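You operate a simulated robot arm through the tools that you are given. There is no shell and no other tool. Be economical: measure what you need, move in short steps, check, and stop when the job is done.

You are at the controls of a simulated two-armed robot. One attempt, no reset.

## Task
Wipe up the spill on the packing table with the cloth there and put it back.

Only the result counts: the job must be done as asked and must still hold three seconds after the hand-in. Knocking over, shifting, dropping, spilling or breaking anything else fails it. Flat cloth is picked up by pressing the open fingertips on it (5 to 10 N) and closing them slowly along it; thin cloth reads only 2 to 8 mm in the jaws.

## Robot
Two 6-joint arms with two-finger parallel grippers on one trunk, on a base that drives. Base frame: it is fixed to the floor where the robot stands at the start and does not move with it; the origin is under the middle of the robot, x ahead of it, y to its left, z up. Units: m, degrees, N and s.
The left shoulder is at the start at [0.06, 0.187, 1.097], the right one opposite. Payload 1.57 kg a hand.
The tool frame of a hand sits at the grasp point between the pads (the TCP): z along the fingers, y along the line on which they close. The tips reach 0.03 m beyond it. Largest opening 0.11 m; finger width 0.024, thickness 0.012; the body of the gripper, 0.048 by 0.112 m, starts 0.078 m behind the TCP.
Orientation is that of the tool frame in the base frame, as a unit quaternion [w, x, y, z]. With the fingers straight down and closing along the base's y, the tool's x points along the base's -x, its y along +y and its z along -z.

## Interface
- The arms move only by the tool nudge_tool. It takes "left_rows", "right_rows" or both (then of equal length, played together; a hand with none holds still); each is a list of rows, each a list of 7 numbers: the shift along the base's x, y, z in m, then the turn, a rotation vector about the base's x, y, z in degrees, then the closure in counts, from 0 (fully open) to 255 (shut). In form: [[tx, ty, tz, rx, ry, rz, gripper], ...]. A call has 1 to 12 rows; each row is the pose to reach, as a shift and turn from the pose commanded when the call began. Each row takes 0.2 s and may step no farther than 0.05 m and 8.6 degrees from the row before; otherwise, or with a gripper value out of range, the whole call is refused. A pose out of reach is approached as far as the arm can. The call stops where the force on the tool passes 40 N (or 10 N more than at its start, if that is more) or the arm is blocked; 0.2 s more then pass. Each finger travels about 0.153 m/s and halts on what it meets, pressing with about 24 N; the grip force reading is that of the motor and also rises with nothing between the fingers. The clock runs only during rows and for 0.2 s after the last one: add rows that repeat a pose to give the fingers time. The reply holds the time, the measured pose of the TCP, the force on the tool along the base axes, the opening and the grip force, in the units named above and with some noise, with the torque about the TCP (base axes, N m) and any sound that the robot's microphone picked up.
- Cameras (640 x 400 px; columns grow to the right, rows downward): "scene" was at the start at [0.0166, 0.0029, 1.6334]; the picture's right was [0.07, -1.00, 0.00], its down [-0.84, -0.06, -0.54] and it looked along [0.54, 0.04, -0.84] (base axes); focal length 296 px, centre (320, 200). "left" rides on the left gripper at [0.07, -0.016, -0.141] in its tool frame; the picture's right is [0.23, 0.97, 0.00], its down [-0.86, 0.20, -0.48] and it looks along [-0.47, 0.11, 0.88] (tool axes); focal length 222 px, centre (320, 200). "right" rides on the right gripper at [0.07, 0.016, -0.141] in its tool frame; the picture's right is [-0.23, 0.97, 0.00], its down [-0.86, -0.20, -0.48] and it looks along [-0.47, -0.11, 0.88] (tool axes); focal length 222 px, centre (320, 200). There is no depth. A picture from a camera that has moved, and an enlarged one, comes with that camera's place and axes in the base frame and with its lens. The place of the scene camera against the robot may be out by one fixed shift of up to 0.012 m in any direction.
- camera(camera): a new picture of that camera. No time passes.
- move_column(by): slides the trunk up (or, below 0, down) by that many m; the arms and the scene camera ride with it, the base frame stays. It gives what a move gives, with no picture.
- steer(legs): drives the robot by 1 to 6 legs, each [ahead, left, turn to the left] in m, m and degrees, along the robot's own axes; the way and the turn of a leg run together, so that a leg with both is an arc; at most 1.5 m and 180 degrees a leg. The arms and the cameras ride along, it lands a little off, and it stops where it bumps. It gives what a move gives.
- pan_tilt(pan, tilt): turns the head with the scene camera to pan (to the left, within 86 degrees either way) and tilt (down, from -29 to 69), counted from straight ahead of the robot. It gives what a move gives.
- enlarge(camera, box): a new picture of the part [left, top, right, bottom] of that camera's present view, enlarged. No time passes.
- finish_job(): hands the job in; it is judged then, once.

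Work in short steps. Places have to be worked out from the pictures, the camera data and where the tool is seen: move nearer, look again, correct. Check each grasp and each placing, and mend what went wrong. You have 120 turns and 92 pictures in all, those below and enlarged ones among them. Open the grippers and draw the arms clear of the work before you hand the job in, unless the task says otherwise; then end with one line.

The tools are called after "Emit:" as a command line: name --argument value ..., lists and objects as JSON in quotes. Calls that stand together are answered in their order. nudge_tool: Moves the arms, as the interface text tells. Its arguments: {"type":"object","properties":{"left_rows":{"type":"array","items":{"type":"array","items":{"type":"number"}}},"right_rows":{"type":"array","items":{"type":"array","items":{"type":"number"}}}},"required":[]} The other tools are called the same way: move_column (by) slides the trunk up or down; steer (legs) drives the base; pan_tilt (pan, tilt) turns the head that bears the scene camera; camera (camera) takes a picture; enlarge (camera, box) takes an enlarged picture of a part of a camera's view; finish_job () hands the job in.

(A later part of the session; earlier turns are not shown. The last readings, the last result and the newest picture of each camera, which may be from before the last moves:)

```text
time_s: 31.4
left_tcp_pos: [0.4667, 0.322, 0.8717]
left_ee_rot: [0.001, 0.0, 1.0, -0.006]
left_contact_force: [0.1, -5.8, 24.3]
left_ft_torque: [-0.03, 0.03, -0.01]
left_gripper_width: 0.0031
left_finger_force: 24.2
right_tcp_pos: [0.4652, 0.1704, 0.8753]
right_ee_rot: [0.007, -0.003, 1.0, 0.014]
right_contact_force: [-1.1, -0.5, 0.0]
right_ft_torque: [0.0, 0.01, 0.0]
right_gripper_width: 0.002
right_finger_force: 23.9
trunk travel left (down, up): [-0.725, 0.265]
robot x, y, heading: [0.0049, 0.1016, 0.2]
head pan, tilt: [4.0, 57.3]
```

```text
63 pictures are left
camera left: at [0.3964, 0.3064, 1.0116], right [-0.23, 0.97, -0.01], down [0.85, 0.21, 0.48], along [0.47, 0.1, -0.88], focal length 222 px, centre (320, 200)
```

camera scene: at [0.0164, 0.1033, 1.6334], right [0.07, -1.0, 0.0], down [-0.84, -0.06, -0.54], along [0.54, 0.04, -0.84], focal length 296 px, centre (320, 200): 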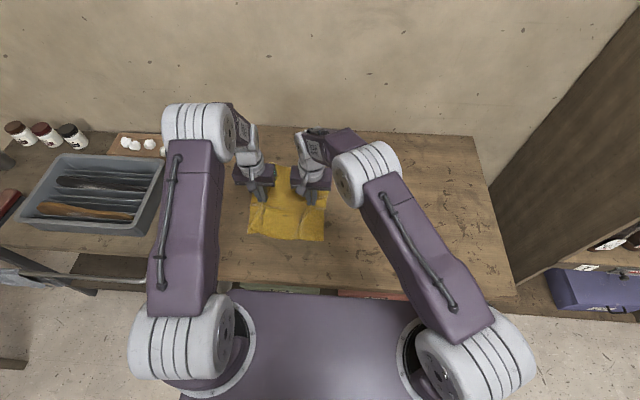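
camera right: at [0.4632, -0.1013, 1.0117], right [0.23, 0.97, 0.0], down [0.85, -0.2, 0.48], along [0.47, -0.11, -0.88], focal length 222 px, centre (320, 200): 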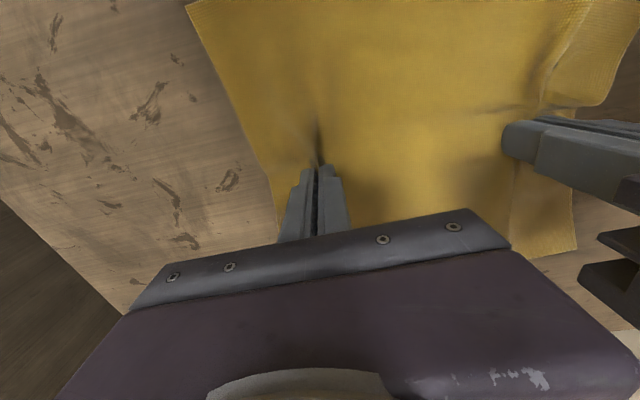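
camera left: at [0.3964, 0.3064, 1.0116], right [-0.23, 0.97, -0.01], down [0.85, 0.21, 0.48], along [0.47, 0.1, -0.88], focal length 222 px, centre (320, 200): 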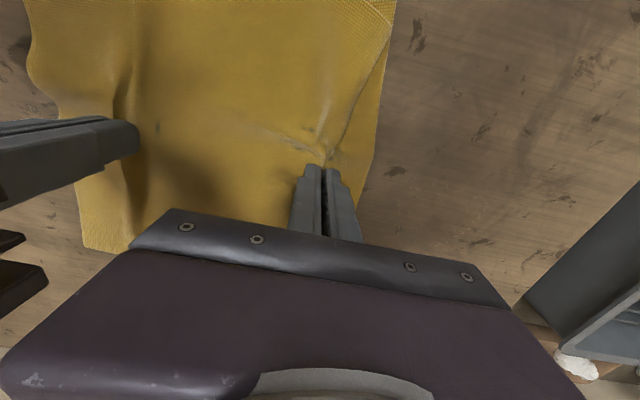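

A full stroke passed at a good 24 N. I do two more passes, at x 0.44 and then at 0.52, with a fine pitch.

Emit:
nudge_tool --left_rows '[[-0.025, 0, 0, 0, 0, 0, 255], [-0.025, -0.04, 0, 0, 0, 0, 255], [-0.025, -0.08, 0, 0, 0, 0, 255], [-0.025, -0.12, 0, 0, 0, 0, 255], [-0.025, -0.16, 0, 0, 0, 0, 255], [-0.025, -0.19, 0, 0, 0, 0, 255], [0.015, -0.19, 0, 0, 0, 0, 255], [0.015, -0.15, 0, 0, 0, 0, 255], [0.015, -0.11, 0, 0, 0, 0, 255], [0.015, -0.07, 0, 0, 0, 0, 255], [0.015, -0.03, 0, 0, 0, 0, 255], [0.015, 0, 0, 0, 0, 0, 255]]' --right_rows '[[-0.025, 0, 0, 0, 0, 0, 255], [-0.025, -0.04, 0, 0, 0, 0, 255], [-0.025, -0.08, 0, 0, 0, 0, 255], [-0.025, -0.12, 0, 0, 0, 0, 255], [-0.025, -0.16, 0, 0, 0, 0, 255], [-0.025, -0.19, 0, 0, 0, 0, 255], [0.015, -0.19, 0, 0, 0, 0, 255], [0.015, -0.15, 0, 0, 0, 0, 255], [0.015, -0.11, 0, 0, 0, 0, 255], [0.015, -0.07, 0, 0, 0, 0, 255], [0.015, -0.03, 0, 0, 0, 0, 255], [0.015, 0, 0, 0, 0, 0, 255]]'

Emit:
nudge_tool --left_rows '[[0.04, 0, 0, 0, 0, 0, 255], [0.04, -0.04, 0, 0, 0, 0, 255], [0.04, -0.08, 0, 0, 0, 0, 255], [0.04, -0.12, 0, 0, 0, 0, 255], [0.04, -0.16, 0, 0, 0, 0, 255], [0.04, -0.2, 0, 0, 0, 0, 255], [0.04, -0.24, 0, 0, 0, 0, 255]]' --right_rows '[[0.04, 0, 0, 0, 0, 0, 255], [0.04, -0.04, 0, 0, 0, 0, 255], [0.04, -0.08, 0, 0, 0, 0, 255], [0.04, -0.12, 0, 0, 0, 0, 255], [0.04, -0.16, 0, 0, 0, 0, 255], [0.04, -0.2, 0, 0, 0, 0, 255], [0.04, -0.24, 0, 0, 0, 0, 255]]'

Emit:
camera --camera "left"

Emit:
enlarge --camera "scene" --box '[200, 120, 440, 270]'

```text
time_s: 34.0
left_tcp_pos: [0.4826, 0.3202, 0.8711]
left_ee_rot: [0.003, -0.001, 1.0, -0.006]
left_contact_force: [2.2, -3.8, 22.3]
left_ft_torque: [0.0, 0.03, 0.01]
left_gripper_width: 0.0027
left_finger_force: 23.7
right_tcp_pos: [0.4824, 0.1669, 0.875]
right_ee_rot: [0.007, -0.003, 1.0, 0.013]
right_contact_force: [0.3, -1.7, -0.7]
right_ft_torque: [0.02, 0.03, 0.0]
right_gripper_width: 0.002
right_finger_force: 23.9
trunk travel left (down, up): [-0.725, 0.265]
robot x, y, heading: [-0.0025, 0.0993, 0.1]
head pan, tilt: [4.0, 57.3]
```

```text
time_s: 35.6
left_tcp_pos: [0.5229, 0.0797, 0.8716]
left_ee_rot: [0.001, -0.001, 1.0, -0.006]
left_contact_force: [0.1, 4.2, 18.4]
left_ft_torque: [0.27, 0.02, 0.02]
left_gripper_width: 0.0033
left_finger_force: 23.9
right_tcp_pos: [0.5243, -0.0734, 0.8749]
right_ee_rot: [0.008, -0.004, 1.0, 0.015]
right_contact_force: [0.5, 0.4, 0.0]
right_ft_torque: [0.02, 0.01, -0.01]
right_gripper_width: 0.0019
right_finger_force: 23.3
trunk travel left (down, up): [-0.725, 0.265]
robot x, y, heading: [-0.0005, 0.1001, 0.0]
head pan, tilt: [4.0, 57.3]
```

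```text
62 pictures are left
camera left: at [0.4526, 0.0648, 1.0119], right [-0.23, 0.97, -0.01], down [0.85, 0.21, 0.48], along [0.47, 0.1, -0.88], focal length 222 px, centre (320, 200)
```

left: 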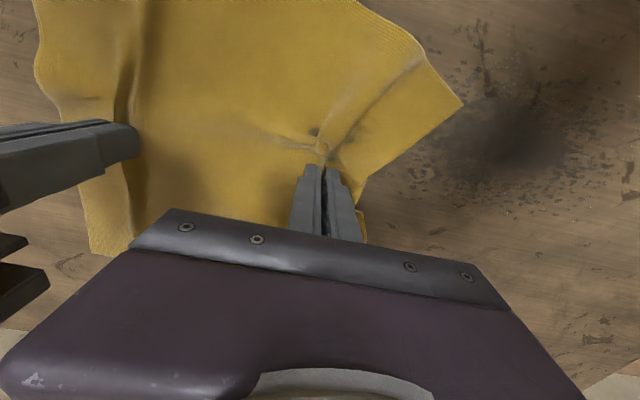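

```text
2.67 times, centred on (320, 195) of scene
camera zoom: at [0.0134, 0.1016, 1.6333], right [0.07, -1.0, 0.0], down [-0.84, -0.06, -0.54], along [0.54, 0.04, -0.84], focal length 789 px, centre (320, 213)
```

zoom: 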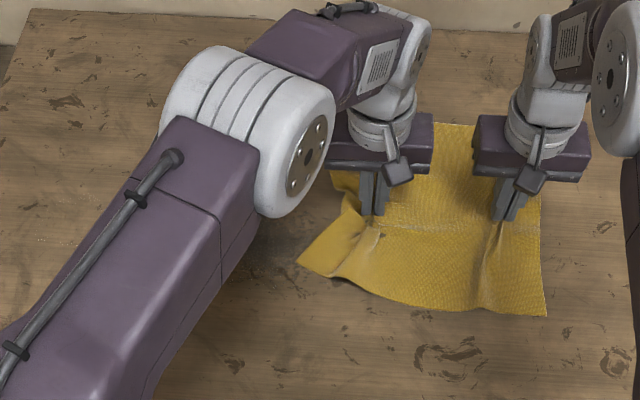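

Some specks still show near the spill, so I enlarge that part.

Emit:
enlarge --camera "left" --box '[350, 0, 640, 240]'

```text
1.67 times, centred on (495, 120) of left
camera zoom: at [0.4526, 0.0648, 1.0119], right [-0.23, 0.97, -0.01], down [0.85, 0.21, 0.48], along [0.47, 0.1, -0.88], focal length 370 px, centre (28, 333)
```

zoom: 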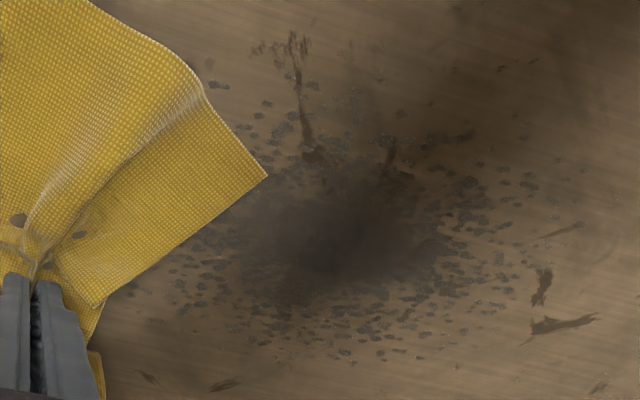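

To measure progress I go to the same pose as at t=23 s and compare pictures.

Emit:
nudge_tool --left_rows '[[-0.022, 0.027, 0, 0, 0, 0, 255], [-0.045, 0.055, 0, 0, 0, 0, 255]]' --right_rows '[[-0.022, 0.027, 0, 0, 0, 0, 255], [-0.045, 0.055, 0, 0, 0, 0, 255]]'

Emit:
camera --camera "left"

```text
time_s: 36.2
left_tcp_pos: [0.4785, 0.1364, 0.8716]
left_ee_rot: [0.004, -0.001, 1.0, -0.008]
left_contact_force: [1.7, -5.1, 23.6]
left_ft_torque: [0.05, 0.04, 0.02]
left_gripper_width: 0.0032
left_finger_force: 23.7
right_tcp_pos: [0.4771, -0.0156, 0.8747]
right_ee_rot: [0.008, -0.003, 1.0, 0.012]
right_contact_force: [-0.2, 0.8, -0.1]
right_ft_torque: [-0.04, 0.0, -0.03]
right_gripper_width: 0.0018
right_finger_force: 24.0
trunk travel left (down, up): [-0.725, 0.265]
robot x, y, heading: [-0.0022, 0.0989, -0.0]
head pan, tilt: [4.0, 57.3]
```

```text
59 pictures are left
camera left: at [0.408, 0.1223, 1.0117], right [-0.23, 0.97, -0.02], down [0.85, 0.21, 0.48], along [0.47, 0.1, -0.88], focal length 222 px, centre (320, 200)
```

left: 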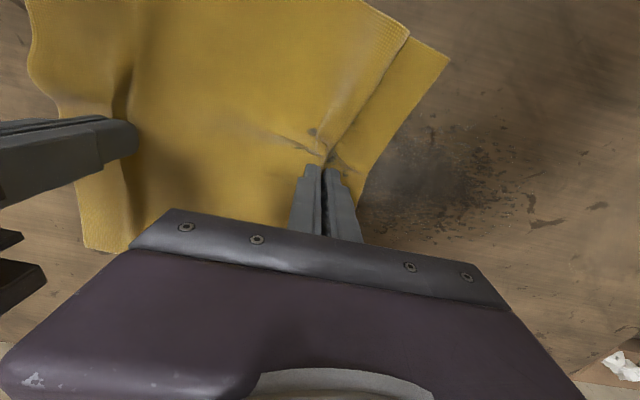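

Progress is only partial, possibly because the strokes are too quick. I do one slow stroke (about 0.075 m/s) at this x and then judge its effect.

Emit:
nudge_tool --left_rows '[[0, 0.015, 0, 0, 0, 0, 255], [0, 0.03, 0, 0, 0, 0, 255], [0, 0.045, 0, 0, 0, 0, 255], [0, 0.06, 0, 0, 0, 0, 255], [0, 0.075, 0, 0, 0, 0, 255], [0, 0.09, 0, 0, 0, 0, 255], [0, 0.105, 0, 0, 0, 0, 255], [0, 0.12, 0, 0, 0, 0, 255], [0, 0.135, 0, 0, 0, 0, 255], [0, 0.15, 0, 0, 0, 0, 255], [0, 0.165, 0, 0, 0, 0, 255], [0, 0.18, 0, 0, 0, 0, 255]]' --right_rows '[[0, 0.015, 0, 0, 0, 0, 255], [0, 0.03, 0, 0, 0, 0, 255], [0, 0.045, 0, 0, 0, 0, 255], [0, 0.06, 0, 0, 0, 0, 255], [0, 0.075, 0, 0, 0, 0, 255], [0, 0.09, 0, 0, 0, 0, 255], [0, 0.105, 0, 0, 0, 0, 255], [0, 0.12, 0, 0, 0, 0, 255], [0, 0.135, 0, 0, 0, 0, 255], [0, 0.15, 0, 0, 0, 0, 255], [0, 0.165, 0, 0, 0, 0, 255], [0, 0.18, 0, 0, 0, 0, 255]]'

Emit:
nudge_tool --left_rows '[[0, -0.015, 0, 0, 0, 0, 255], [0, -0.03, 0, 0, 0, 0, 255], [0, -0.045, 0, 0, 0, 0, 255], [0, -0.06, 0, 0, 0, 0, 255], [0, -0.075, 0, 0, 0, 0, 255], [0, -0.09, 0, 0, 0, 0, 255], [0, -0.105, 0, 0, 0, 0, 255], [0, -0.12, 0, 0, 0, 0, 255], [0, -0.135, 0, 0, 0, 0, 255], [0, -0.15, 0, 0, 0, 0, 255], [0, -0.165, 0, 0, 0, 0, 255], [0, -0.18, 0, 0, 0, 0, 255]]' --right_rows '[[0, -0.015, 0, 0, 0, 0, 255], [0, -0.03, 0, 0, 0, 0, 255], [0, -0.045, 0, 0, 0, 0, 255], [0, -0.06, 0, 0, 0, 0, 255], [0, -0.075, 0, 0, 0, 0, 255], [0, -0.09, 0, 0, 0, 0, 255], [0, -0.105, 0, 0, 0, 0, 255], [0, -0.12, 0, 0, 0, 0, 255], [0, -0.135, 0, 0, 0, 0, 255], [0, -0.15, 0, 0, 0, 0, 255], [0, -0.165, 0, 0, 0, 0, 255], [0, -0.18, 0, 0, 0, 0, 255]]'

Emit:
camera --camera "left"

```text
time_s: 38.8
left_tcp_pos: [0.477, 0.316, 0.8723]
left_ee_rot: [0.0, -0.001, 1.0, -0.007]
left_contact_force: [-0.1, -1.1, 1.6]
left_ft_torque: [-0.01, -0.04, -0.04]
left_gripper_width: 0.003
left_finger_force: 23.6
right_tcp_pos: [0.4771, 0.1629, 0.8746]
right_ee_rot: [0.007, -0.003, 1.0, 0.013]
right_contact_force: [0.1, 0.6, -0.3]
right_ft_torque: [0.02, 0.0, 0.01]
right_gripper_width: 0.0019
right_finger_force: 23.4
trunk travel left (down, up): [-0.725, 0.265]
robot x, y, heading: [-0.0004, 0.0995, 0.1]
head pan, tilt: [4.0, 57.3]
```

```text
time_s: 41.4
left_tcp_pos: [0.4786, 0.1359, 0.8706]
left_ee_rot: [0.002, -0.002, 1.0, -0.007]
left_contact_force: [0.6, 4.7, 17.8]
left_ft_torque: [0.24, 0.01, -0.01]
left_gripper_width: 0.0029
left_finger_force: 24.3
right_tcp_pos: [0.4756, -0.0174, 0.8739]
right_ee_rot: [0.007, -0.004, 1.0, 0.013]
right_contact_force: [0.0, -0.1, 0.0]
right_ft_torque: [0.04, -0.01, 0.02]
right_gripper_width: 0.0018
right_finger_force: 23.8
trunk travel left (down, up): [-0.725, 0.265]
robot x, y, heading: [0.0001, 0.1007, 0.2]
head pan, tilt: [4.0, 57.3]
```

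```text
58 pictures are left
camera left: at [0.4081, 0.1206, 1.0119], right [-0.23, 0.97, -0.01], down [0.85, 0.21, 0.48], along [0.47, 0.1, -0.88], focal length 222 px, centre (320, 200)
```

left: 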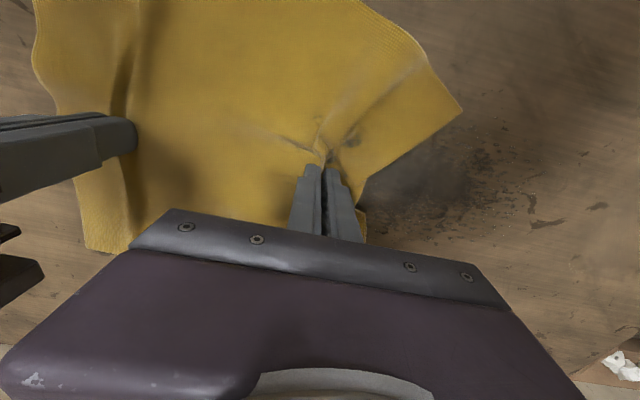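

Emit:
enlarge --camera "left" --box '[350, 80, 590, 260]'

```text
2.22 times, centred on (470, 170) of left
camera zoom: at [0.4081, 0.1206, 1.0119], right [-0.23, 0.97, -0.01], down [0.85, 0.21, 0.48], along [0.47, 0.1, -0.88], focal length 494 px, centre (-13, 267)
```

zoom: 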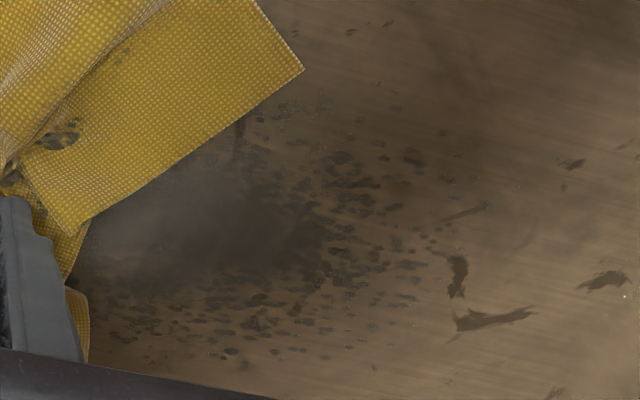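

The dark blob at about (0.464, 0.21) stays fixed, so it is the stain itself and is not clearly fading. To measure fairly I drive back 0.1 m to the right, which takes the arm out of the scene view and returns the cloth near its start.

Emit:
nudge_tool --left_rows '[[0, 0, 0.003, 0, 0, 0, 255], [0, 0, 0.004, 0, 0, 0, 255]]' --right_rows '[[0, 0, 0.001, 0, 0, 0, 255], [0, 0, 0.002, 0, 0, 0, 255]]'

Emit:
steer --legs '[[0, -0.1, 0]]'

Emit:
enlarge --camera "scene" --box '[130, 110, 450, 310]'

Emit:
camera --camera "left"

```text
time_s: 42.0
left_tcp_pos: [0.4783, 0.1372, 0.8743]
left_ee_rot: [-0.001, -0.001, 1.0, -0.006]
left_contact_force: [-0.5, 0.2, -0.2]
left_ft_torque: [-0.04, 0.02, 0.01]
left_gripper_width: 0.0026
left_finger_force: 23.8
right_tcp_pos: [0.4765, -0.0169, 0.8758]
right_ee_rot: [0.008, -0.003, 1.0, 0.013]
right_contact_force: [-1.4, 0.4, 0.1]
right_ft_torque: [0.0, 0.02, -0.02]
right_gripper_width: 0.002
right_finger_force: 23.3
trunk travel left (down, up): [-0.725, 0.265]
robot x, y, heading: [0.0002, 0.1, 0.1]
head pan, tilt: [4.0, 57.3]
```

```text
time_s: 43.1
left_tcp_pos: [0.4798, 0.0366, 0.8743]
left_ee_rot: [0.0, -0.001, 1.0, -0.007]
left_contact_force: [-0.3, -0.1, 0.6]
left_ft_torque: [0.03, 0.0, -0.01]
left_gripper_width: 0.0031
left_finger_force: 23.6
right_tcp_pos: [0.4766, -0.1168, 0.875]
right_ee_rot: [0.007, -0.003, 1.0, 0.013]
right_contact_force: [0.1, -0.9, 0.1]
right_ft_torque: [0.0, -0.01, 0.01]
right_gripper_width: 0.0017
right_finger_force: 23.5
trunk travel left (down, up): [-0.725, 0.265]
robot x, y, heading: [-0.0032, 0.0063, 0.1]
head pan, tilt: [4.0, 57.3]
```

```text
2.00 times, centred on (290, 210) of scene
camera zoom: at [0.0167, 0.0047, 1.6334], right [0.07, -1.0, 0.0], down [-0.84, -0.06, -0.54], along [0.54, 0.04, -0.84], focal length 592 px, centre (380, 180)
```

zoom: 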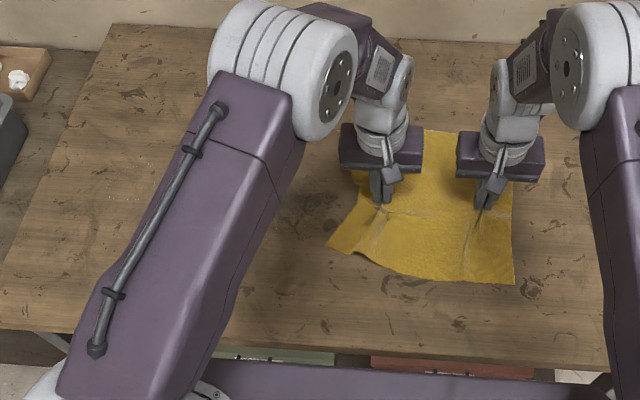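

```text
55 pictures are left
camera left: at [0.4097, 0.0227, 1.0152], right [-0.23, 0.97, -0.01], down [0.85, 0.21, 0.48], along [0.47, 0.1, -0.88], focal length 222 px, centre (320, 200)
```

left: 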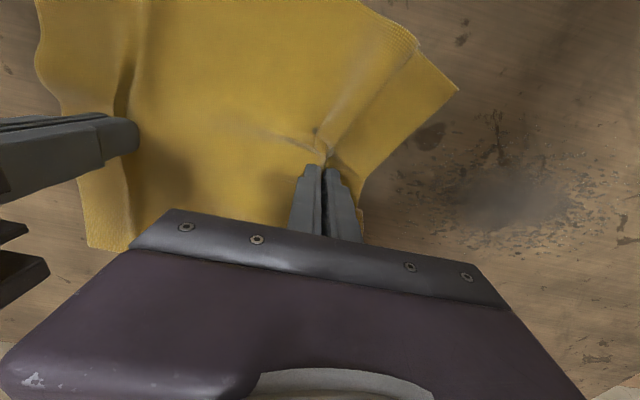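

Emit:
enlarge --camera "left" --box '[370, 80, 640, 250]'

```text
2.35 times, centred on (505, 165) of left
camera zoom: at [0.4097, 0.0227, 1.0152], right [-0.23, 0.97, -0.01], down [0.85, 0.21, 0.48], along [0.47, 0.1, -0.88], focal length 523 px, centre (-115, 282)
```

zoom: 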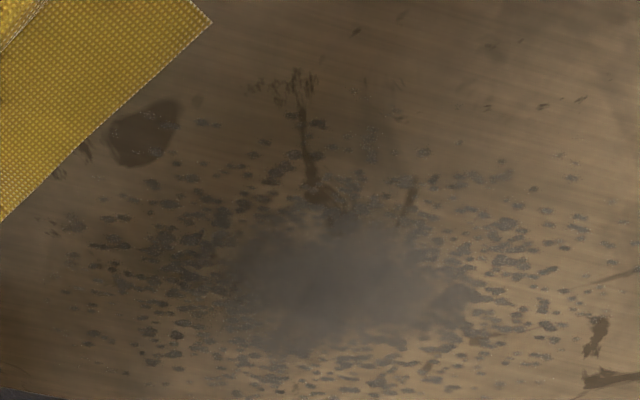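

I test whether repeated local rubbing clears the stain by moving to its centre and oscillating there with about 10 to 20 N.

Emit:
nudge_tool --left_rows '[[-0.004, 0.04, -0.002, 0, 0, 0, 255], [-0.008, 0.08, -0.0035, 0, 0, 0, 255], [-0.015, 0.12, -0.0035, 0, 0, 0, 255], [-0.015, 0.16, -0.0035, 0, 0, 0, 255], [-0.015, 0.2, -0.0035, 0, 0, 0, 255], [-0.015, 0.17, -0.0035, 0, 0, 0, 255], [-0.015, 0.14, -0.0035, 0, 0, 0, 255], [-0.015, 0.17, -0.0035, 0, 0, 0, 255], [-0.015, 0.2, -0.0035, 0, 0, 0, 255], [-0.015, 0.17, -0.0035, 0, 0, 0, 255], [-0.015, 0.14, -0.0035, 0, 0, 0, 255]]' --right_rows '[[-0.004, 0.04, 0, 0, 0, 0, 255], [-0.008, 0.08, 0, 0, 0, 0, 255], [-0.015, 0.12, 0, 0, 0, 0, 255], [-0.015, 0.16, 0, 0, 0, 0, 255], [-0.015, 0.2, 0, 0, 0, 0, 255], [-0.015, 0.17, 0, 0, 0, 0, 255], [-0.015, 0.14, 0, 0, 0, 0, 255], [-0.015, 0.17, 0, 0, 0, 0, 255], [-0.015, 0.2, 0, 0, 0, 0, 255], [-0.015, 0.17, 0, 0, 0, 0, 255], [-0.015, 0.14, 0, 0, 0, 0, 255]]'

Emit:
nudge_tool --left_rows '[[0, 0.03, 0, 0, 0, 0, 255], [0, 0.06, 0, 0, 0, 0, 255], [0, 0.03, 0, 0, 0, 0, 255], [0, 0, 0, 0, 0, 0, 255], [0, 0.03, 0, 0, 0, 0, 255], [0, 0.06, 0, 0, 0, 0, 255], [0, 0.03, 0, 0, 0, 0, 255], [0, 0, 0, 0, 0, 0, 255], [0.006, -0.045, 0, 0, 0, 0, 255], [0.01, -0.09, 0, 0, 0, 0, 255], [0.013, -0.12, 0.001, 0, 0, 0, 255], [0.015, -0.14, 0.0035, 0, 0, 0, 255]]' --right_rows '[[0, 0.03, 0, 0, 0, 0, 255], [0, 0.06, 0, 0, 0, 0, 255], [0, 0.03, 0, 0, 0, 0, 255], [0, 0, 0, 0, 0, 0, 255], [0, 0.03, 0, 0, 0, 0, 255], [0, 0.06, 0, 0, 0, 0, 255], [0, 0.03, 0, 0, 0, 0, 255], [0, 0, 0, 0, 0, 0, 255], [0.006, -0.045, 0, 0, 0, 0, 255], [0.01, -0.09, 0, 0, 0, 0, 255], [0.013, -0.12, 0, 0, 0, 0, 255], [0.015, -0.14, 0, 0, 0, 0, 255]]'

Emit:
enlarge --camera "left" --box '[370, 80, 640, 250]'

```text
time_s: 45.5
left_tcp_pos: [0.4651, 0.1756, 0.8722]
left_ee_rot: [0.0, -0.001, 1.0, -0.006]
left_contact_force: [-0.3, -1.2, 3.4]
left_ft_torque: [0.01, 0.02, -0.01]
left_gripper_width: 0.0032
left_finger_force: 24.0
right_tcp_pos: [0.4622, 0.0199, 0.8727]
right_ee_rot: [0.007, -0.003, 1.0, 0.014]
right_contact_force: [0.7, -0.1, -0.1]
right_ft_torque: [0.02, -0.02, -0.02]
right_gripper_width: 0.0018
right_finger_force: 23.2
trunk travel left (down, up): [-0.725, 0.265]
robot x, y, heading: [0.0008, -0.0013, 0.3]
head pan, tilt: [4.0, 57.3]
```

```text
time_s: 48.1
left_tcp_pos: [0.4803, 0.038, 0.8768]
left_ee_rot: [0.0, 0.0, 1.0, -0.005]
left_contact_force: [-0.1, -2.0, -0.3]
left_ft_torque: [-0.07, -0.03, -0.04]
left_gripper_width: 0.0032
left_finger_force: 23.8
right_tcp_pos: [0.4789, -0.1196, 0.8768]
right_ee_rot: [0.007, -0.002, 1.0, 0.014]
right_contact_force: [-0.4, 3.1, -0.4]
right_ft_torque: [0.07, -0.02, 0.01]
right_gripper_width: 0.0021
right_finger_force: 24.0
trunk travel left (down, up): [-0.725, 0.265]
robot x, y, heading: [-0.0066, 0.0007, -0.0]
head pan, tilt: [4.0, 57.3]
```

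```text
2.35 times, centred on (505, 165) of left
camera zoom: at [0.4108, 0.0231, 1.0152], right [-0.23, 0.97, -0.01], down [0.85, 0.21, 0.48], along [0.47, 0.1, -0.88], focal length 523 px, centre (-115, 282)
```

zoom: 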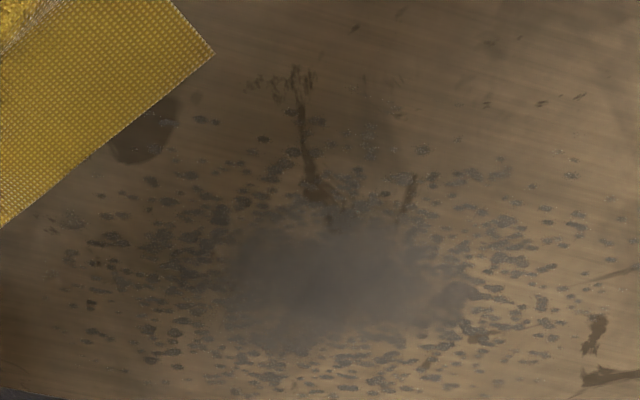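

The rubbing barely changed anything, so this dark patch may be an old mark rather than the spill. I inspect the rest of the table, including faint whitish specks farther left.

Emit:
enlarge --camera "scene" --box '[120, 110, 280, 290]'

Emit:
enlarge --camera "scene" --box '[230, 160, 470, 310]'

```text
2.22 times, centred on (200, 200) of scene
camera zoom: at [0.017, 0.0025, 1.6334], right [0.07, -1.0, 0.0], down [-0.84, -0.06, -0.54], along [0.54, 0.04, -0.84], focal length 657 px, centre (587, 200)
```

zoom: 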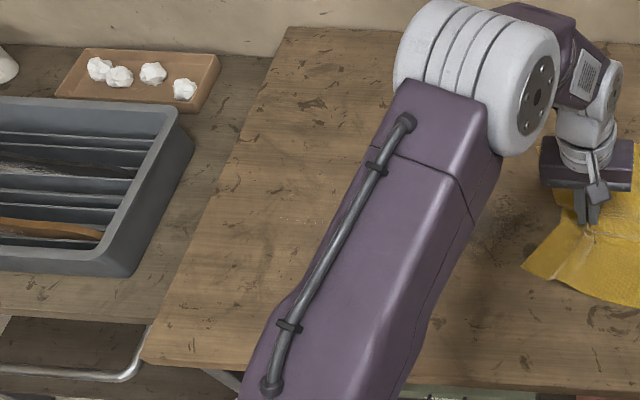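

```text
2.67 times, centred on (350, 235) of scene
camera zoom: at [0.017, 0.0025, 1.6334], right [0.07, -1.0, 0.0], down [-0.84, -0.06, -0.54], along [0.54, 0.04, -0.84], focal length 789 px, centre (240, 107)
```

zoom: 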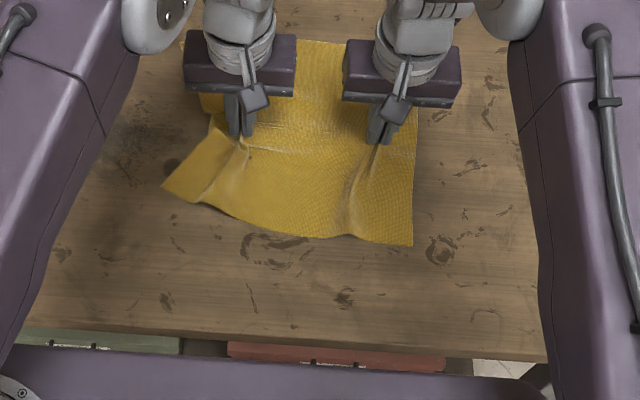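

The grey cast does look weaker than at the start, but the arm hides the patch. I return the cloth to its original place (left hand at 0.532, 0.036), release the left hand, and pull it back for a picture matching t=0.

Emit:
nudge_tool --left_rows '[[0.026, 0, -0.001, 0, 0, 0, 255], [0.052, -0.002, -0.003, 0, 0, 0, 255], [0.052, -0.002, -0.003, 0, 0, 0, 235], [0.052, -0.002, -0.003, 0, 0, 0, 215], [0.052, -0.002, -0.003, 0, 0, 0, 195], [0.052, -0.002, -0.003, 0, 0, 0, 175], [0.052, -0.002, -0.003, 0, 0, 0, 150], [0.052, -0.002, -0.003, 0, 0, 0, 139], [0.052, -0.002, 0.02, 0, 0, 0, 139], [0.052, -0.002, 0.06, 0, 0, 0, 139]]' --right_rows '[[0.026, 0, -0.002, 0, 0, 0, 255], [0.052, 0, -0.004, 0, 0, 0, 255], [0.052, 0, -0.004, 0, 0, 0, 255], [0.052, 0, -0.004, 0, 0, 0, 255], [0.052, 0, -0.004, 0, 0, 0, 255], [0.052, 0, -0.004, 0, 0, 0, 255], [0.052, 0, -0.004, 0, 0, 0, 255], [0.052, 0, -0.004, 0, 0, 0, 255], [0.052, 0, -0.004, 0, 0, 0, 255], [0.052, 0, -0.004, 0, 0, 0, 255]]'

Emit:
nudge_tool --left_rows '[[-0.03, 0.03, 0.02, 0, 0, 0, 139], [-0.06, 0.06, 0.05, 0, 0, 0, 139], [-0.09, 0.09, 0.08, 0, 0, 0, 139], [-0.12, 0.12, 0.1, 0, 0, 0, 139], [-0.15, 0.15, 0.12, 0, 0, 0, 139], [-0.18, 0.18, 0.14, 0, 0, 0, 139], [-0.2, 0.22, 0.155, 0, 0, 0, 139], [-0.22, 0.26, 0.17, 0, 0, 0, 139], [-0.24, 0.29, 0.17, 0, 0, 0, 139]]'

Emit:
enlarge --camera "scene" --box '[130, 110, 450, 310]'

```text
time_s: 50.3
left_tcp_pos: [0.5294, 0.034, 0.9346]
left_ee_rot: [0.0, -0.001, 1.0, -0.006]
left_contact_force: [0.4, 0.3, -1.0]
left_ft_torque: [-0.03, -0.03, 0.02]
left_gripper_width: 0.0502
left_finger_force: 0.1
right_tcp_pos: [0.5298, -0.1177, 0.8732]
right_ee_rot: [0.007, -0.003, 1.0, 0.013]
right_contact_force: [-0.1, 0.9, 0.1]
right_ft_torque: [-0.01, 0.04, 0.01]
right_gripper_width: 0.0019
right_finger_force: 23.5
trunk travel left (down, up): [-0.725, 0.265]
robot x, y, heading: [0.0015, 0.003, -0.0]
head pan, tilt: [4.0, 57.3]
```

```text
refused: row 2 steps farther than a row can; nothing moved
```

```text
2.00 times, centred on (290, 210) of scene
camera zoom: at [0.0153, 0.0041, 1.6333], right [0.07, -1.0, 0.0], down [-0.84, -0.06, -0.54], along [0.54, 0.04, -0.84], focal length 592 px, centre (380, 180)
```

zoom: 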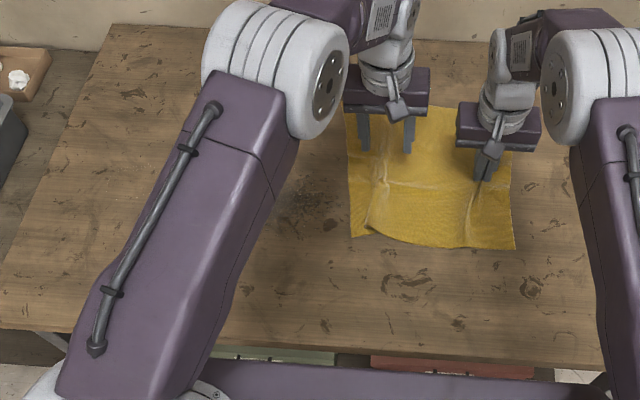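

The left hand released cleanly. I redo the retreat in smaller steps.

Emit:
nudge_tool --left_rows '[[0, 0, 0.03, 0, 0, 0, 139], [-0.025, 0.025, 0.06, 0, 0, 0, 139], [-0.05, 0.05, 0.085, 0, 0, 0, 139], [-0.075, 0.08, 0.1, 0, 0, 0, 139], [-0.1, 0.11, 0.115, 0, 0, 0, 139], [-0.125, 0.14, 0.13, 0, 0, 0, 139], [-0.15, 0.17, 0.145, 0, 0, 0, 139], [-0.175, 0.2, 0.16, 0, 0, 0, 139], [-0.2, 0.23, 0.17, 0, 0, 0, 139], [-0.225, 0.26, 0.17, 0, 0, 0, 139], [-0.245, 0.29, 0.17, 0, 0, 0, 139]]'

Emit:
enlarge --camera "scene" --box '[130, 110, 450, 310]'

```text
time_s: 52.7
left_tcp_pos: [0.2866, 0.3255, 1.1053]
left_ee_rot: [0.001, 0.0, 1.0, -0.007]
left_contact_force: [0.4, 0.9, 0.1]
left_ft_torque: [0.0, -0.03, -0.01]
left_gripper_width: 0.0501
left_finger_force: 0.0
right_tcp_pos: [0.5307, -0.1159, 0.8732]
right_ee_rot: [0.007, -0.002, 1.0, 0.013]
right_contact_force: [-0.3, 0.1, 0.2]
right_ft_torque: [-0.03, 0.01, -0.02]
right_gripper_width: 0.0018
right_finger_force: 23.4
trunk travel left (down, up): [-0.725, 0.265]
robot x, y, heading: [0.0009, 0.0049, 0.2]
head pan, tilt: [4.0, 57.3]
```

```text
2.00 times, centred on (290, 210) of scene
camera zoom: at [0.0159, 0.0054, 1.6334], right [0.07, -1.0, 0.0], down [-0.84, -0.06, -0.54], along [0.54, 0.04, -0.84], focal length 592 px, centre (380, 180)
```

zoom: 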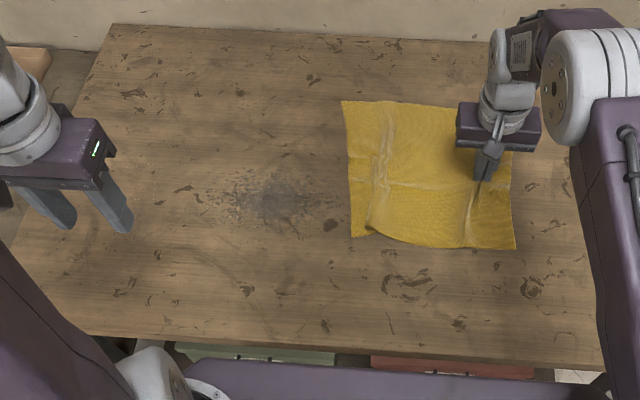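

The patch looks much as it did at t=0. I take a closer look at it and at the faint light specks on its left.

Emit:
enlarge --camera "scene" --box '[160, 170, 256, 230]'

Emit:
enlarge --camera "scene" --box '[220, 180, 316, 240]'

Emit:
camera --camera "left"

```text
6.67 times, centred on (208, 200) of scene
camera zoom: at [0.0159, 0.0054, 1.6334], right [0.07, -1.0, 0.0], down [-0.84, -0.06, -0.54], along [0.54, 0.04, -0.84], focal length 1972 px, centre (1067, 200)
```

zoom: 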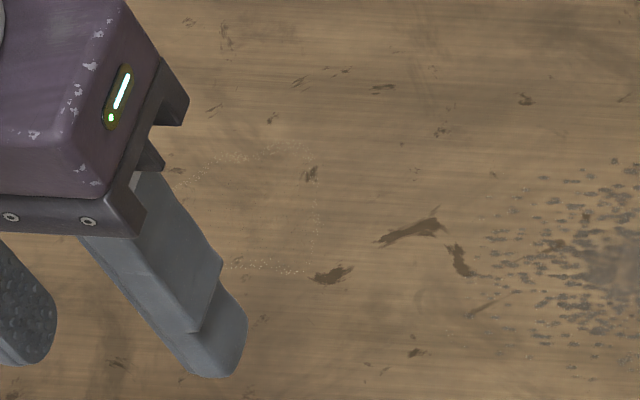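

```text
6.67 times, centred on (268, 210) of scene
camera zoom: at [0.0159, 0.0054, 1.6334], right [0.07, -1.0, 0.0], down [-0.84, -0.06, -0.54], along [0.54, 0.04, -0.84], focal length 1972 px, centre (667, 133)
```

zoom: 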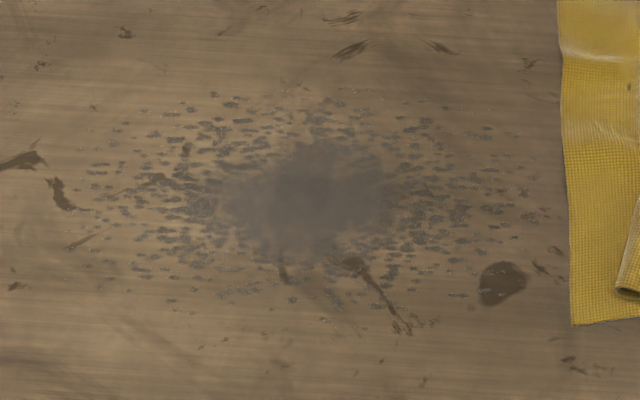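

```text
46 pictures are left
camera left: at [0.2166, 0.3115, 1.2458], right [-0.23, 0.97, -0.01], down [0.85, 0.21, 0.48], along [0.47, 0.1, -0.88], focal length 222 px, centre (320, 200)
```

left: 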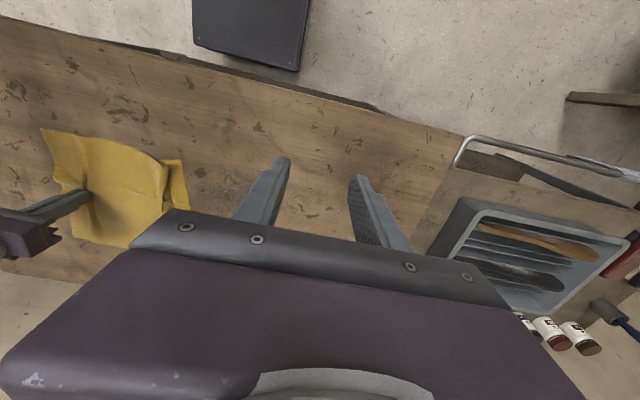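

A second feature appears: a faint pale-speckled outline near (0.49, 0.43), partly behind the left gripper, which could be a clear, drying spill. I move the left hand right to see it.

Emit:
nudge_tool --left_rows '[[0, -0.04, 0, 0, 0, 0, 139], [0, -0.08, 0, 0, 0, 0, 139], [0, -0.12, 0, 0, 0, 0, 139], [0, -0.16, 0, 0, 0, 0, 139]]'

Emit:
enlarge --camera "scene" --box '[110, 150, 270, 250]'

Emit:
enlarge --camera "left" --box '[330, 90, 500, 260]'

```text
time_s: 53.7
left_tcp_pos: [0.2864, 0.1637, 1.1053]
left_ee_rot: [-0.001, -0.001, 1.0, -0.007]
left_contact_force: [0.0, -0.1, -0.5]
left_ft_torque: [0.03, -0.01, 0.02]
left_gripper_width: 0.05
left_finger_force: 0.1
right_tcp_pos: [0.5297, -0.1176, 0.871]
right_ee_rot: [0.007, -0.003, 1.0, 0.014]
right_contact_force: [0.1, 0.3, 0.8]
right_ft_torque: [0.01, 0.01, -0.05]
right_gripper_width: 0.0017
right_finger_force: 23.2
trunk travel left (down, up): [-0.725, 0.265]
robot x, y, heading: [-0.0013, -0.0004, 0.1]
head pan, tilt: [4.0, 57.3]
```

```text
4.00 times, centred on (190, 200) of scene
camera zoom: at [0.0168, 0.003, 1.6334], right [0.07, -1.0, 0.0], down [-0.84, -0.06, -0.54], along [0.54, 0.04, -0.84], focal length 1183 px, centre (840, 200)
```

zoom: 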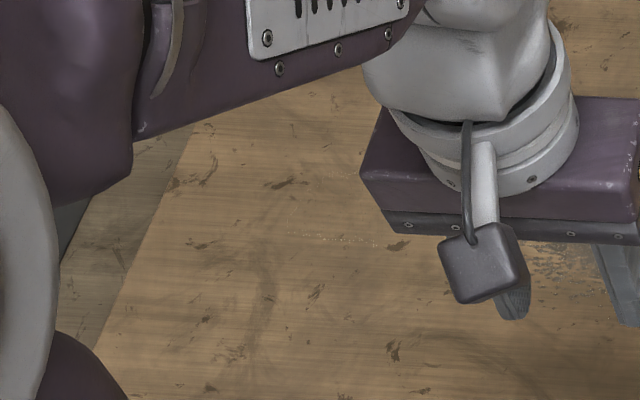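

```text
2.35 times, centred on (415, 175) of left
camera zoom: at [0.2168, 0.1491, 1.2463], right [-0.23, 0.97, -0.01], down [0.85, 0.21, 0.48], along [0.47, 0.1, -0.88], focal length 523 px, centre (96, 259)
```

zoom: 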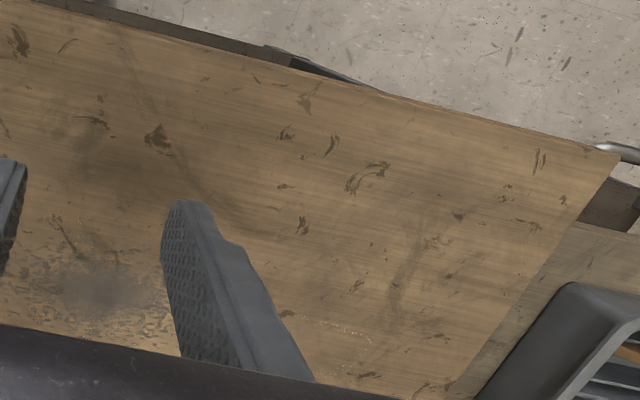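

The arm still blocks the view, so I place the left hand above that area and look straight down at it.

Emit:
nudge_tool --left_rows '[[0, 0.045, 0, 0, 0, 0, 139], [0, 0.09, 0, 0, 0, 0, 139], [0.02, 0.13, 0, 0, 0, 0, 139], [0.05, 0.165, 0, 0, 0, 0, 139], [0.08, 0.2, 0, 0, 0, 0, 139], [0.11, 0.235, -0.01, 0, 0, 0, 139], [0.14, 0.26, -0.03, 0, 0, 0, 139], [0.17, 0.27, -0.06, 0, 0, 0, 139], [0.2, 0.27, -0.08, 0, 0, 0, 139], [0.22, 0.27, -0.1, 0, 0, 0, 139]]'

Emit:
camera --camera "left"

Emit:
camera --camera "scene"

```text
time_s: 55.9
left_tcp_pos: [0.5047, 0.4367, 1.0029]
left_ee_rot: [0.0, -0.001, 1.0, -0.007]
left_contact_force: [-0.5, -0.1, 0.2]
left_ft_torque: [-0.01, 0.02, 0.01]
left_gripper_width: 0.0501
left_finger_force: 0.1
right_tcp_pos: [0.5305, -0.1166, 0.8722]
right_ee_rot: [0.007, -0.003, 1.0, 0.013]
right_contact_force: [0.6, 0.2, 0.6]
right_ft_torque: [-0.03, 0.02, -0.02]
right_gripper_width: 0.0022
right_finger_force: 23.6
trunk travel left (down, up): [-0.725, 0.265]
robot x, y, heading: [-0.0022, 0.0005, 0.1]
head pan, tilt: [4.0, 57.3]
```

```text
43 pictures are left
camera left: at [0.435, 0.4205, 1.1438], right [-0.23, 0.97, -0.01], down [0.85, 0.21, 0.48], along [0.47, 0.1, -0.88], focal length 222 px, centre (320, 200)
```

left: 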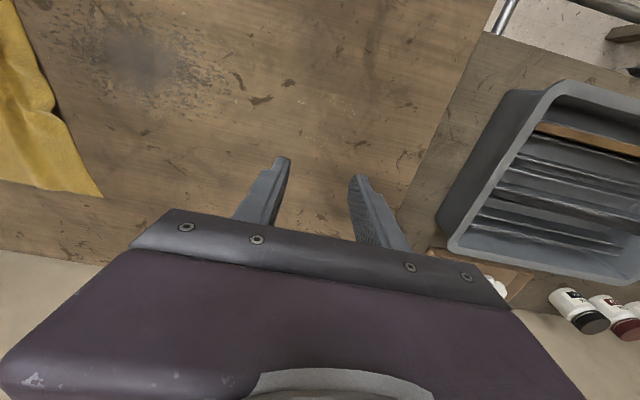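

```text
42 pictures are left
camera scene: at [0.0177, 0.0051, 1.6334], right [0.07, -1.0, 0.0], down [-0.84, -0.06, -0.54], along [0.54, 0.04, -0.84], focal length 296 px, centre (320, 200)
```

scene: 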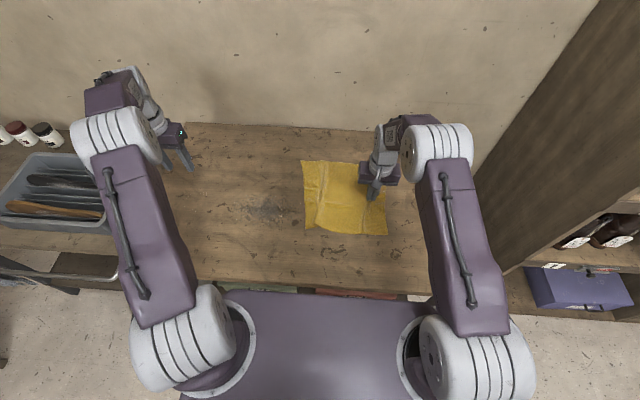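

Emit:
enlarge --camera "left" --box '[200, 40, 460, 210]'

Emit:
enlarge --camera "scene" --box '[160, 160, 256, 220]'

```text
2.35 times, centred on (330, 125) of left
camera zoom: at [0.435, 0.4205, 1.1438], right [-0.23, 0.97, -0.01], down [0.85, 0.21, 0.48], along [0.47, 0.1, -0.88], focal length 523 px, centre (296, 376)
```

zoom: 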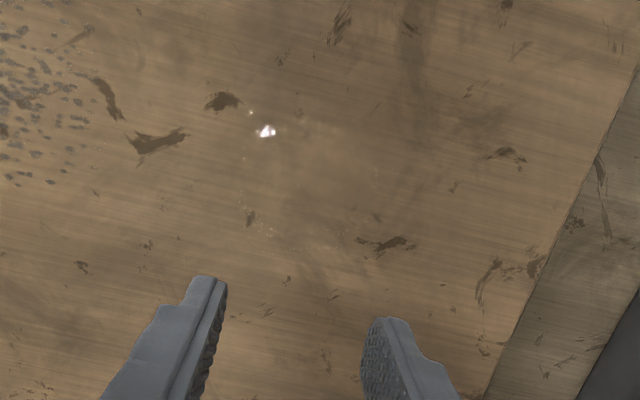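

```text
6.67 times, centred on (208, 190) of scene
camera zoom: at [0.0177, 0.0051, 1.6334], right [0.07, -1.0, 0.0], down [-0.84, -0.06, -0.54], along [0.54, 0.04, -0.84], focal length 1972 px, centre (1067, 267)
```

zoom: 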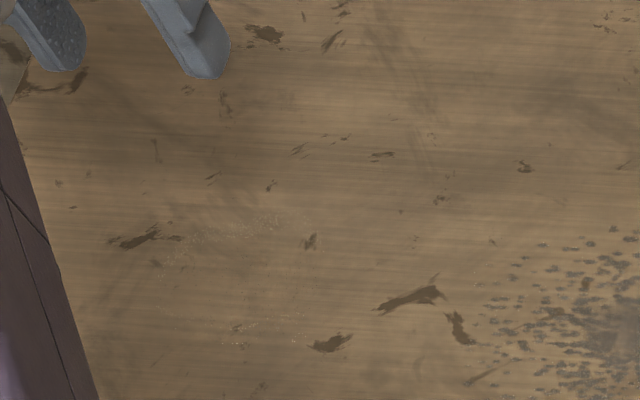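

There is a bright specular glint at about (0.48, 0.43), so that is the real spill: a clear wet puddle about 9 cm across, centred near (0.488, 0.43). The grey patch is an old mark. I bring the left hand back to re-grasp the cloth's left edge.

Emit:
nudge_tool --left_rows '[[0.003, -0.04, 0, 0, 0, 0, 139], [0.006, -0.08, 0, 0, 0, 0, 139], [0.009, -0.12, 0, 0, 0, 0, 139], [0.012, -0.16, 0, 0, 0, 0, 139], [0.015, -0.2, 0, 0, 0, 0, 139], [0.018, -0.24, 0, 0, 0, 0, 139], [0.021, -0.28, -0.01, 0, 0, 0, 139], [0.024, -0.32, -0.03, 0, 0, 0, 139], [0.027, -0.36, -0.05, 0, 0, 0, 139], [0.027, -0.398, -0.08, 0, 0, 0, 139], [0.027, -0.398, -0.11, 0, 0, 0, 139], [0.027, -0.398, -0.115, 0, 0, 0, 139]]'

Emit:
camera --camera "left"

```text
time_s: 58.5
left_tcp_pos: [0.5345, 0.0365, 0.8919]
left_ee_rot: [0.001, 0.0, 1.0, -0.006]
left_contact_force: [0.8, 1.0, -0.7]
left_ft_torque: [-0.01, 0.0, 0.01]
left_gripper_width: 0.0503
left_finger_force: 0.1
right_tcp_pos: [0.5302, -0.1183, 0.872]
right_ee_rot: [0.007, -0.003, 1.0, 0.012]
right_contact_force: [-0.8, -0.1, -0.1]
right_ft_torque: [0.01, -0.02, 0.01]
right_gripper_width: 0.0019
right_finger_force: 23.1
trunk travel left (down, up): [-0.725, 0.265]
robot x, y, heading: [-0.0027, 0.0035, -0.0]
head pan, tilt: [4.0, 57.3]
```

```text
39 pictures are left
camera left: at [0.4644, 0.0223, 1.0326], right [-0.23, 0.97, -0.01], down [0.85, 0.21, 0.48], along [0.47, 0.1, -0.88], focal length 222 px, centre (320, 200)
```

left: 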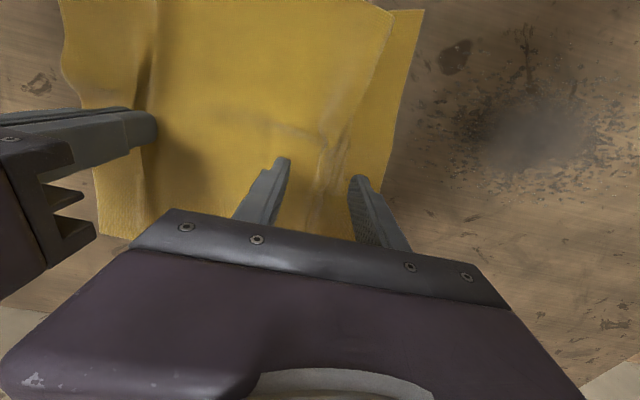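

The leftover ridge lies between the fingers, which helps. I press down and check the force.

Emit:
nudge_tool --left_rows '[[0, 0, -0.01, 0, 0, 0, 139], [0, 0, -0.017, 0, 0, 0, 139], [0, 0, -0.0195, 0, 0, 0, 139], [0, 0, -0.021, 0, 0, 0, 139], [0, 0, -0.021, 0, 0, 0, 139]]'

```text
time_s: 59.7
left_tcp_pos: [0.5333, 0.0361, 0.8713]
left_ee_rot: [0.002, 0.0, 1.0, -0.007]
left_contact_force: [2.7, 0.4, 16.5]
left_ft_torque: [0.64, 0.0, -0.09]
left_gripper_width: 0.0508
left_finger_force: 0.6
right_tcp_pos: [0.53, -0.1156, 0.8741]
right_ee_rot: [0.008, -0.002, 1.0, 0.013]
right_contact_force: [0.6, -0.2, -0.2]
right_ft_torque: [-0.01, 0.0, 0.02]
right_gripper_width: 0.0017
right_finger_force: 23.7
trunk travel left (down, up): [-0.725, 0.265]
robot x, y, heading: [-0.0021, -0.0013, 0.3]
head pan, tilt: [4.0, 57.3]
```

The force is 16 N, so I ease up 1 mm and close slowly.

Emit:
nudge_tool --left_rows '[[0, 0, 0.001, 0, 0, 0, 145], [0, 0, 0.001, 0, 0, 0, 155], [0, 0, 0.001, 0, 0, 0, 165], [0, 0, 0.001, 0, 0, 0, 175], [0, 0, 0.001, 0, 0, 0, 185], [0, 0, 0.001, 0, 0, 0, 195], [0, 0, 0.001, 0, 0, 0, 205], [0, 0, 0.001, 0, 0, 0, 215], [0, 0, 0.001, 0, 0, 0, 225], [0, 0, 0.001, 0, 0, 0, 240], [0, 0, 0.001, 0, 0, 0, 255], [0, 0, 0.001, 0, 0, 0, 255]]'

Emit:
camera --camera "left"

```text
time_s: 62.3
left_tcp_pos: [0.5323, 0.0373, 0.8713]
left_ee_rot: [0.002, -0.001, 1.0, -0.007]
left_contact_force: [-0.4, 3.5, 17.4]
left_ft_torque: [0.23, 0.04, -0.04]
left_gripper_width: 0.0031
left_finger_force: 23.7
right_tcp_pos: [0.5286, -0.1166, 0.8731]
right_ee_rot: [0.008, -0.003, 1.0, 0.013]
right_contact_force: [-0.4, 1.1, 0.4]
right_ft_torque: [0.04, 0.02, 0.01]
right_gripper_width: 0.0019
right_finger_force: 23.8
trunk travel left (down, up): [-0.725, 0.265]
robot x, y, heading: [0.0021, 0.0031, -0.0]
head pan, tilt: [4.0, 57.3]
```

```text
38 pictures are left
camera left: at [0.4626, 0.0228, 1.0119], right [-0.23, 0.97, -0.01], down [0.85, 0.21, 0.48], along [0.47, 0.1, -0.88], focal length 222 px, centre (320, 200)
```

left: 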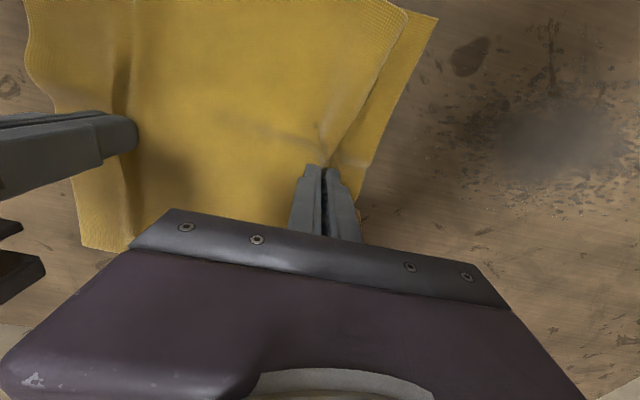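

The cloth is gripped. I lift a few mm, drive 0.2 m left, and check the view.

Emit:
nudge_tool --left_rows '[[0, 0, 0.003, 0, 0, 0, 255], [0, 0, 0.005, 0, 0, 0, 255]]' --right_rows '[[0, 0, 0.001, 0, 0, 0, 255], [0, 0, 0.003, 0, 0, 0, 255]]'

Emit:
steer --legs '[[0, 0.2, 0]]'

Emit:
camera --camera "scene"

Emit:
camera --camera "left"

```text
time_s: 62.9
left_tcp_pos: [0.5326, 0.0368, 0.8756]
left_ee_rot: [0.0, -0.001, 1.0, -0.006]
left_contact_force: [0.3, -0.3, 0.1]
left_ft_torque: [0.03, 0.01, 0.02]
left_gripper_width: 0.0024
left_finger_force: 24.1
right_tcp_pos: [0.5289, -0.1168, 0.8751]
right_ee_rot: [0.008, -0.003, 1.0, 0.013]
right_contact_force: [0.3, -0.1, -0.2]
right_ft_torque: [0.01, -0.03, -0.03]
right_gripper_width: 0.0021
right_finger_force: 23.9
trunk travel left (down, up): [-0.725, 0.265]
robot x, y, heading: [-0.003, -0.001, -0.1]
head pan, tilt: [4.0, 57.3]
```

```text
time_s: 64.5
left_tcp_pos: [0.5322, 0.241, 0.8753]
left_ee_rot: [0.001, -0.001, 1.0, -0.006]
left_contact_force: [-0.2, -0.9, 0.9]
left_ft_torque: [-0.04, 0.04, -0.03]
left_gripper_width: 0.0027
left_finger_force: 23.8
right_tcp_pos: [0.5297, 0.0871, 0.8766]
right_ee_rot: [0.007, -0.004, 1.0, 0.013]
right_contact_force: [1.3, 0.0, 0.4]
right_ft_torque: [0.0, 0.0, 0.01]
right_gripper_width: 0.0019
right_finger_force: 23.4
trunk travel left (down, up): [-0.725, 0.265]
robot x, y, heading: [-0.0017, 0.208, 0.0]
head pan, tilt: [4.0, 57.3]
```

```text
37 pictures are left
camera scene: at [0.0163, 0.2074, 1.6334], right [0.07, -1.0, 0.0], down [-0.84, -0.06, -0.54], along [0.54, 0.04, -0.84], focal length 296 px, centre (320, 200)
```

scene: 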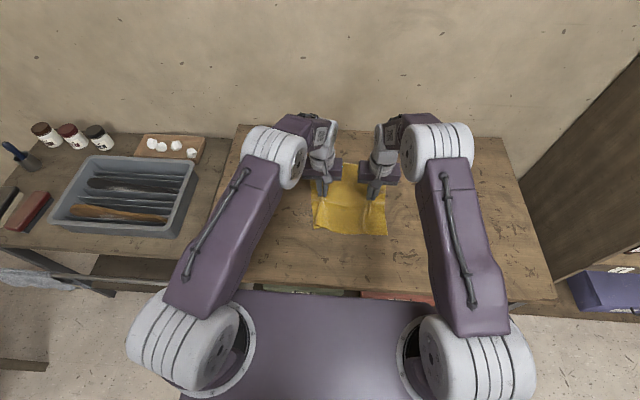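

```text
36 pictures are left
camera left: at [0.4627, 0.2257, 1.0154], right [-0.23, 0.97, -0.01], down [0.85, 0.21, 0.48], along [0.47, 0.1, -0.88], focal length 222 px, centre (320, 200)
```

left: 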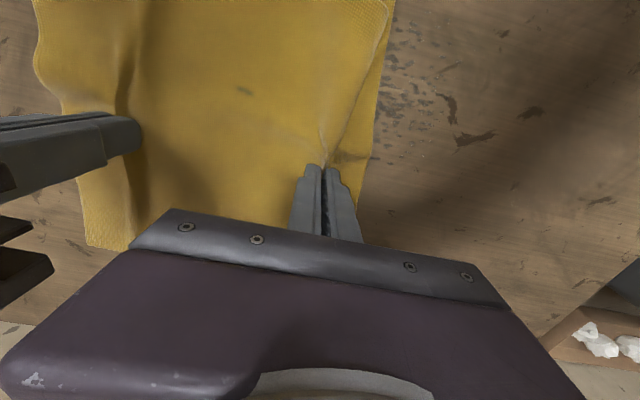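

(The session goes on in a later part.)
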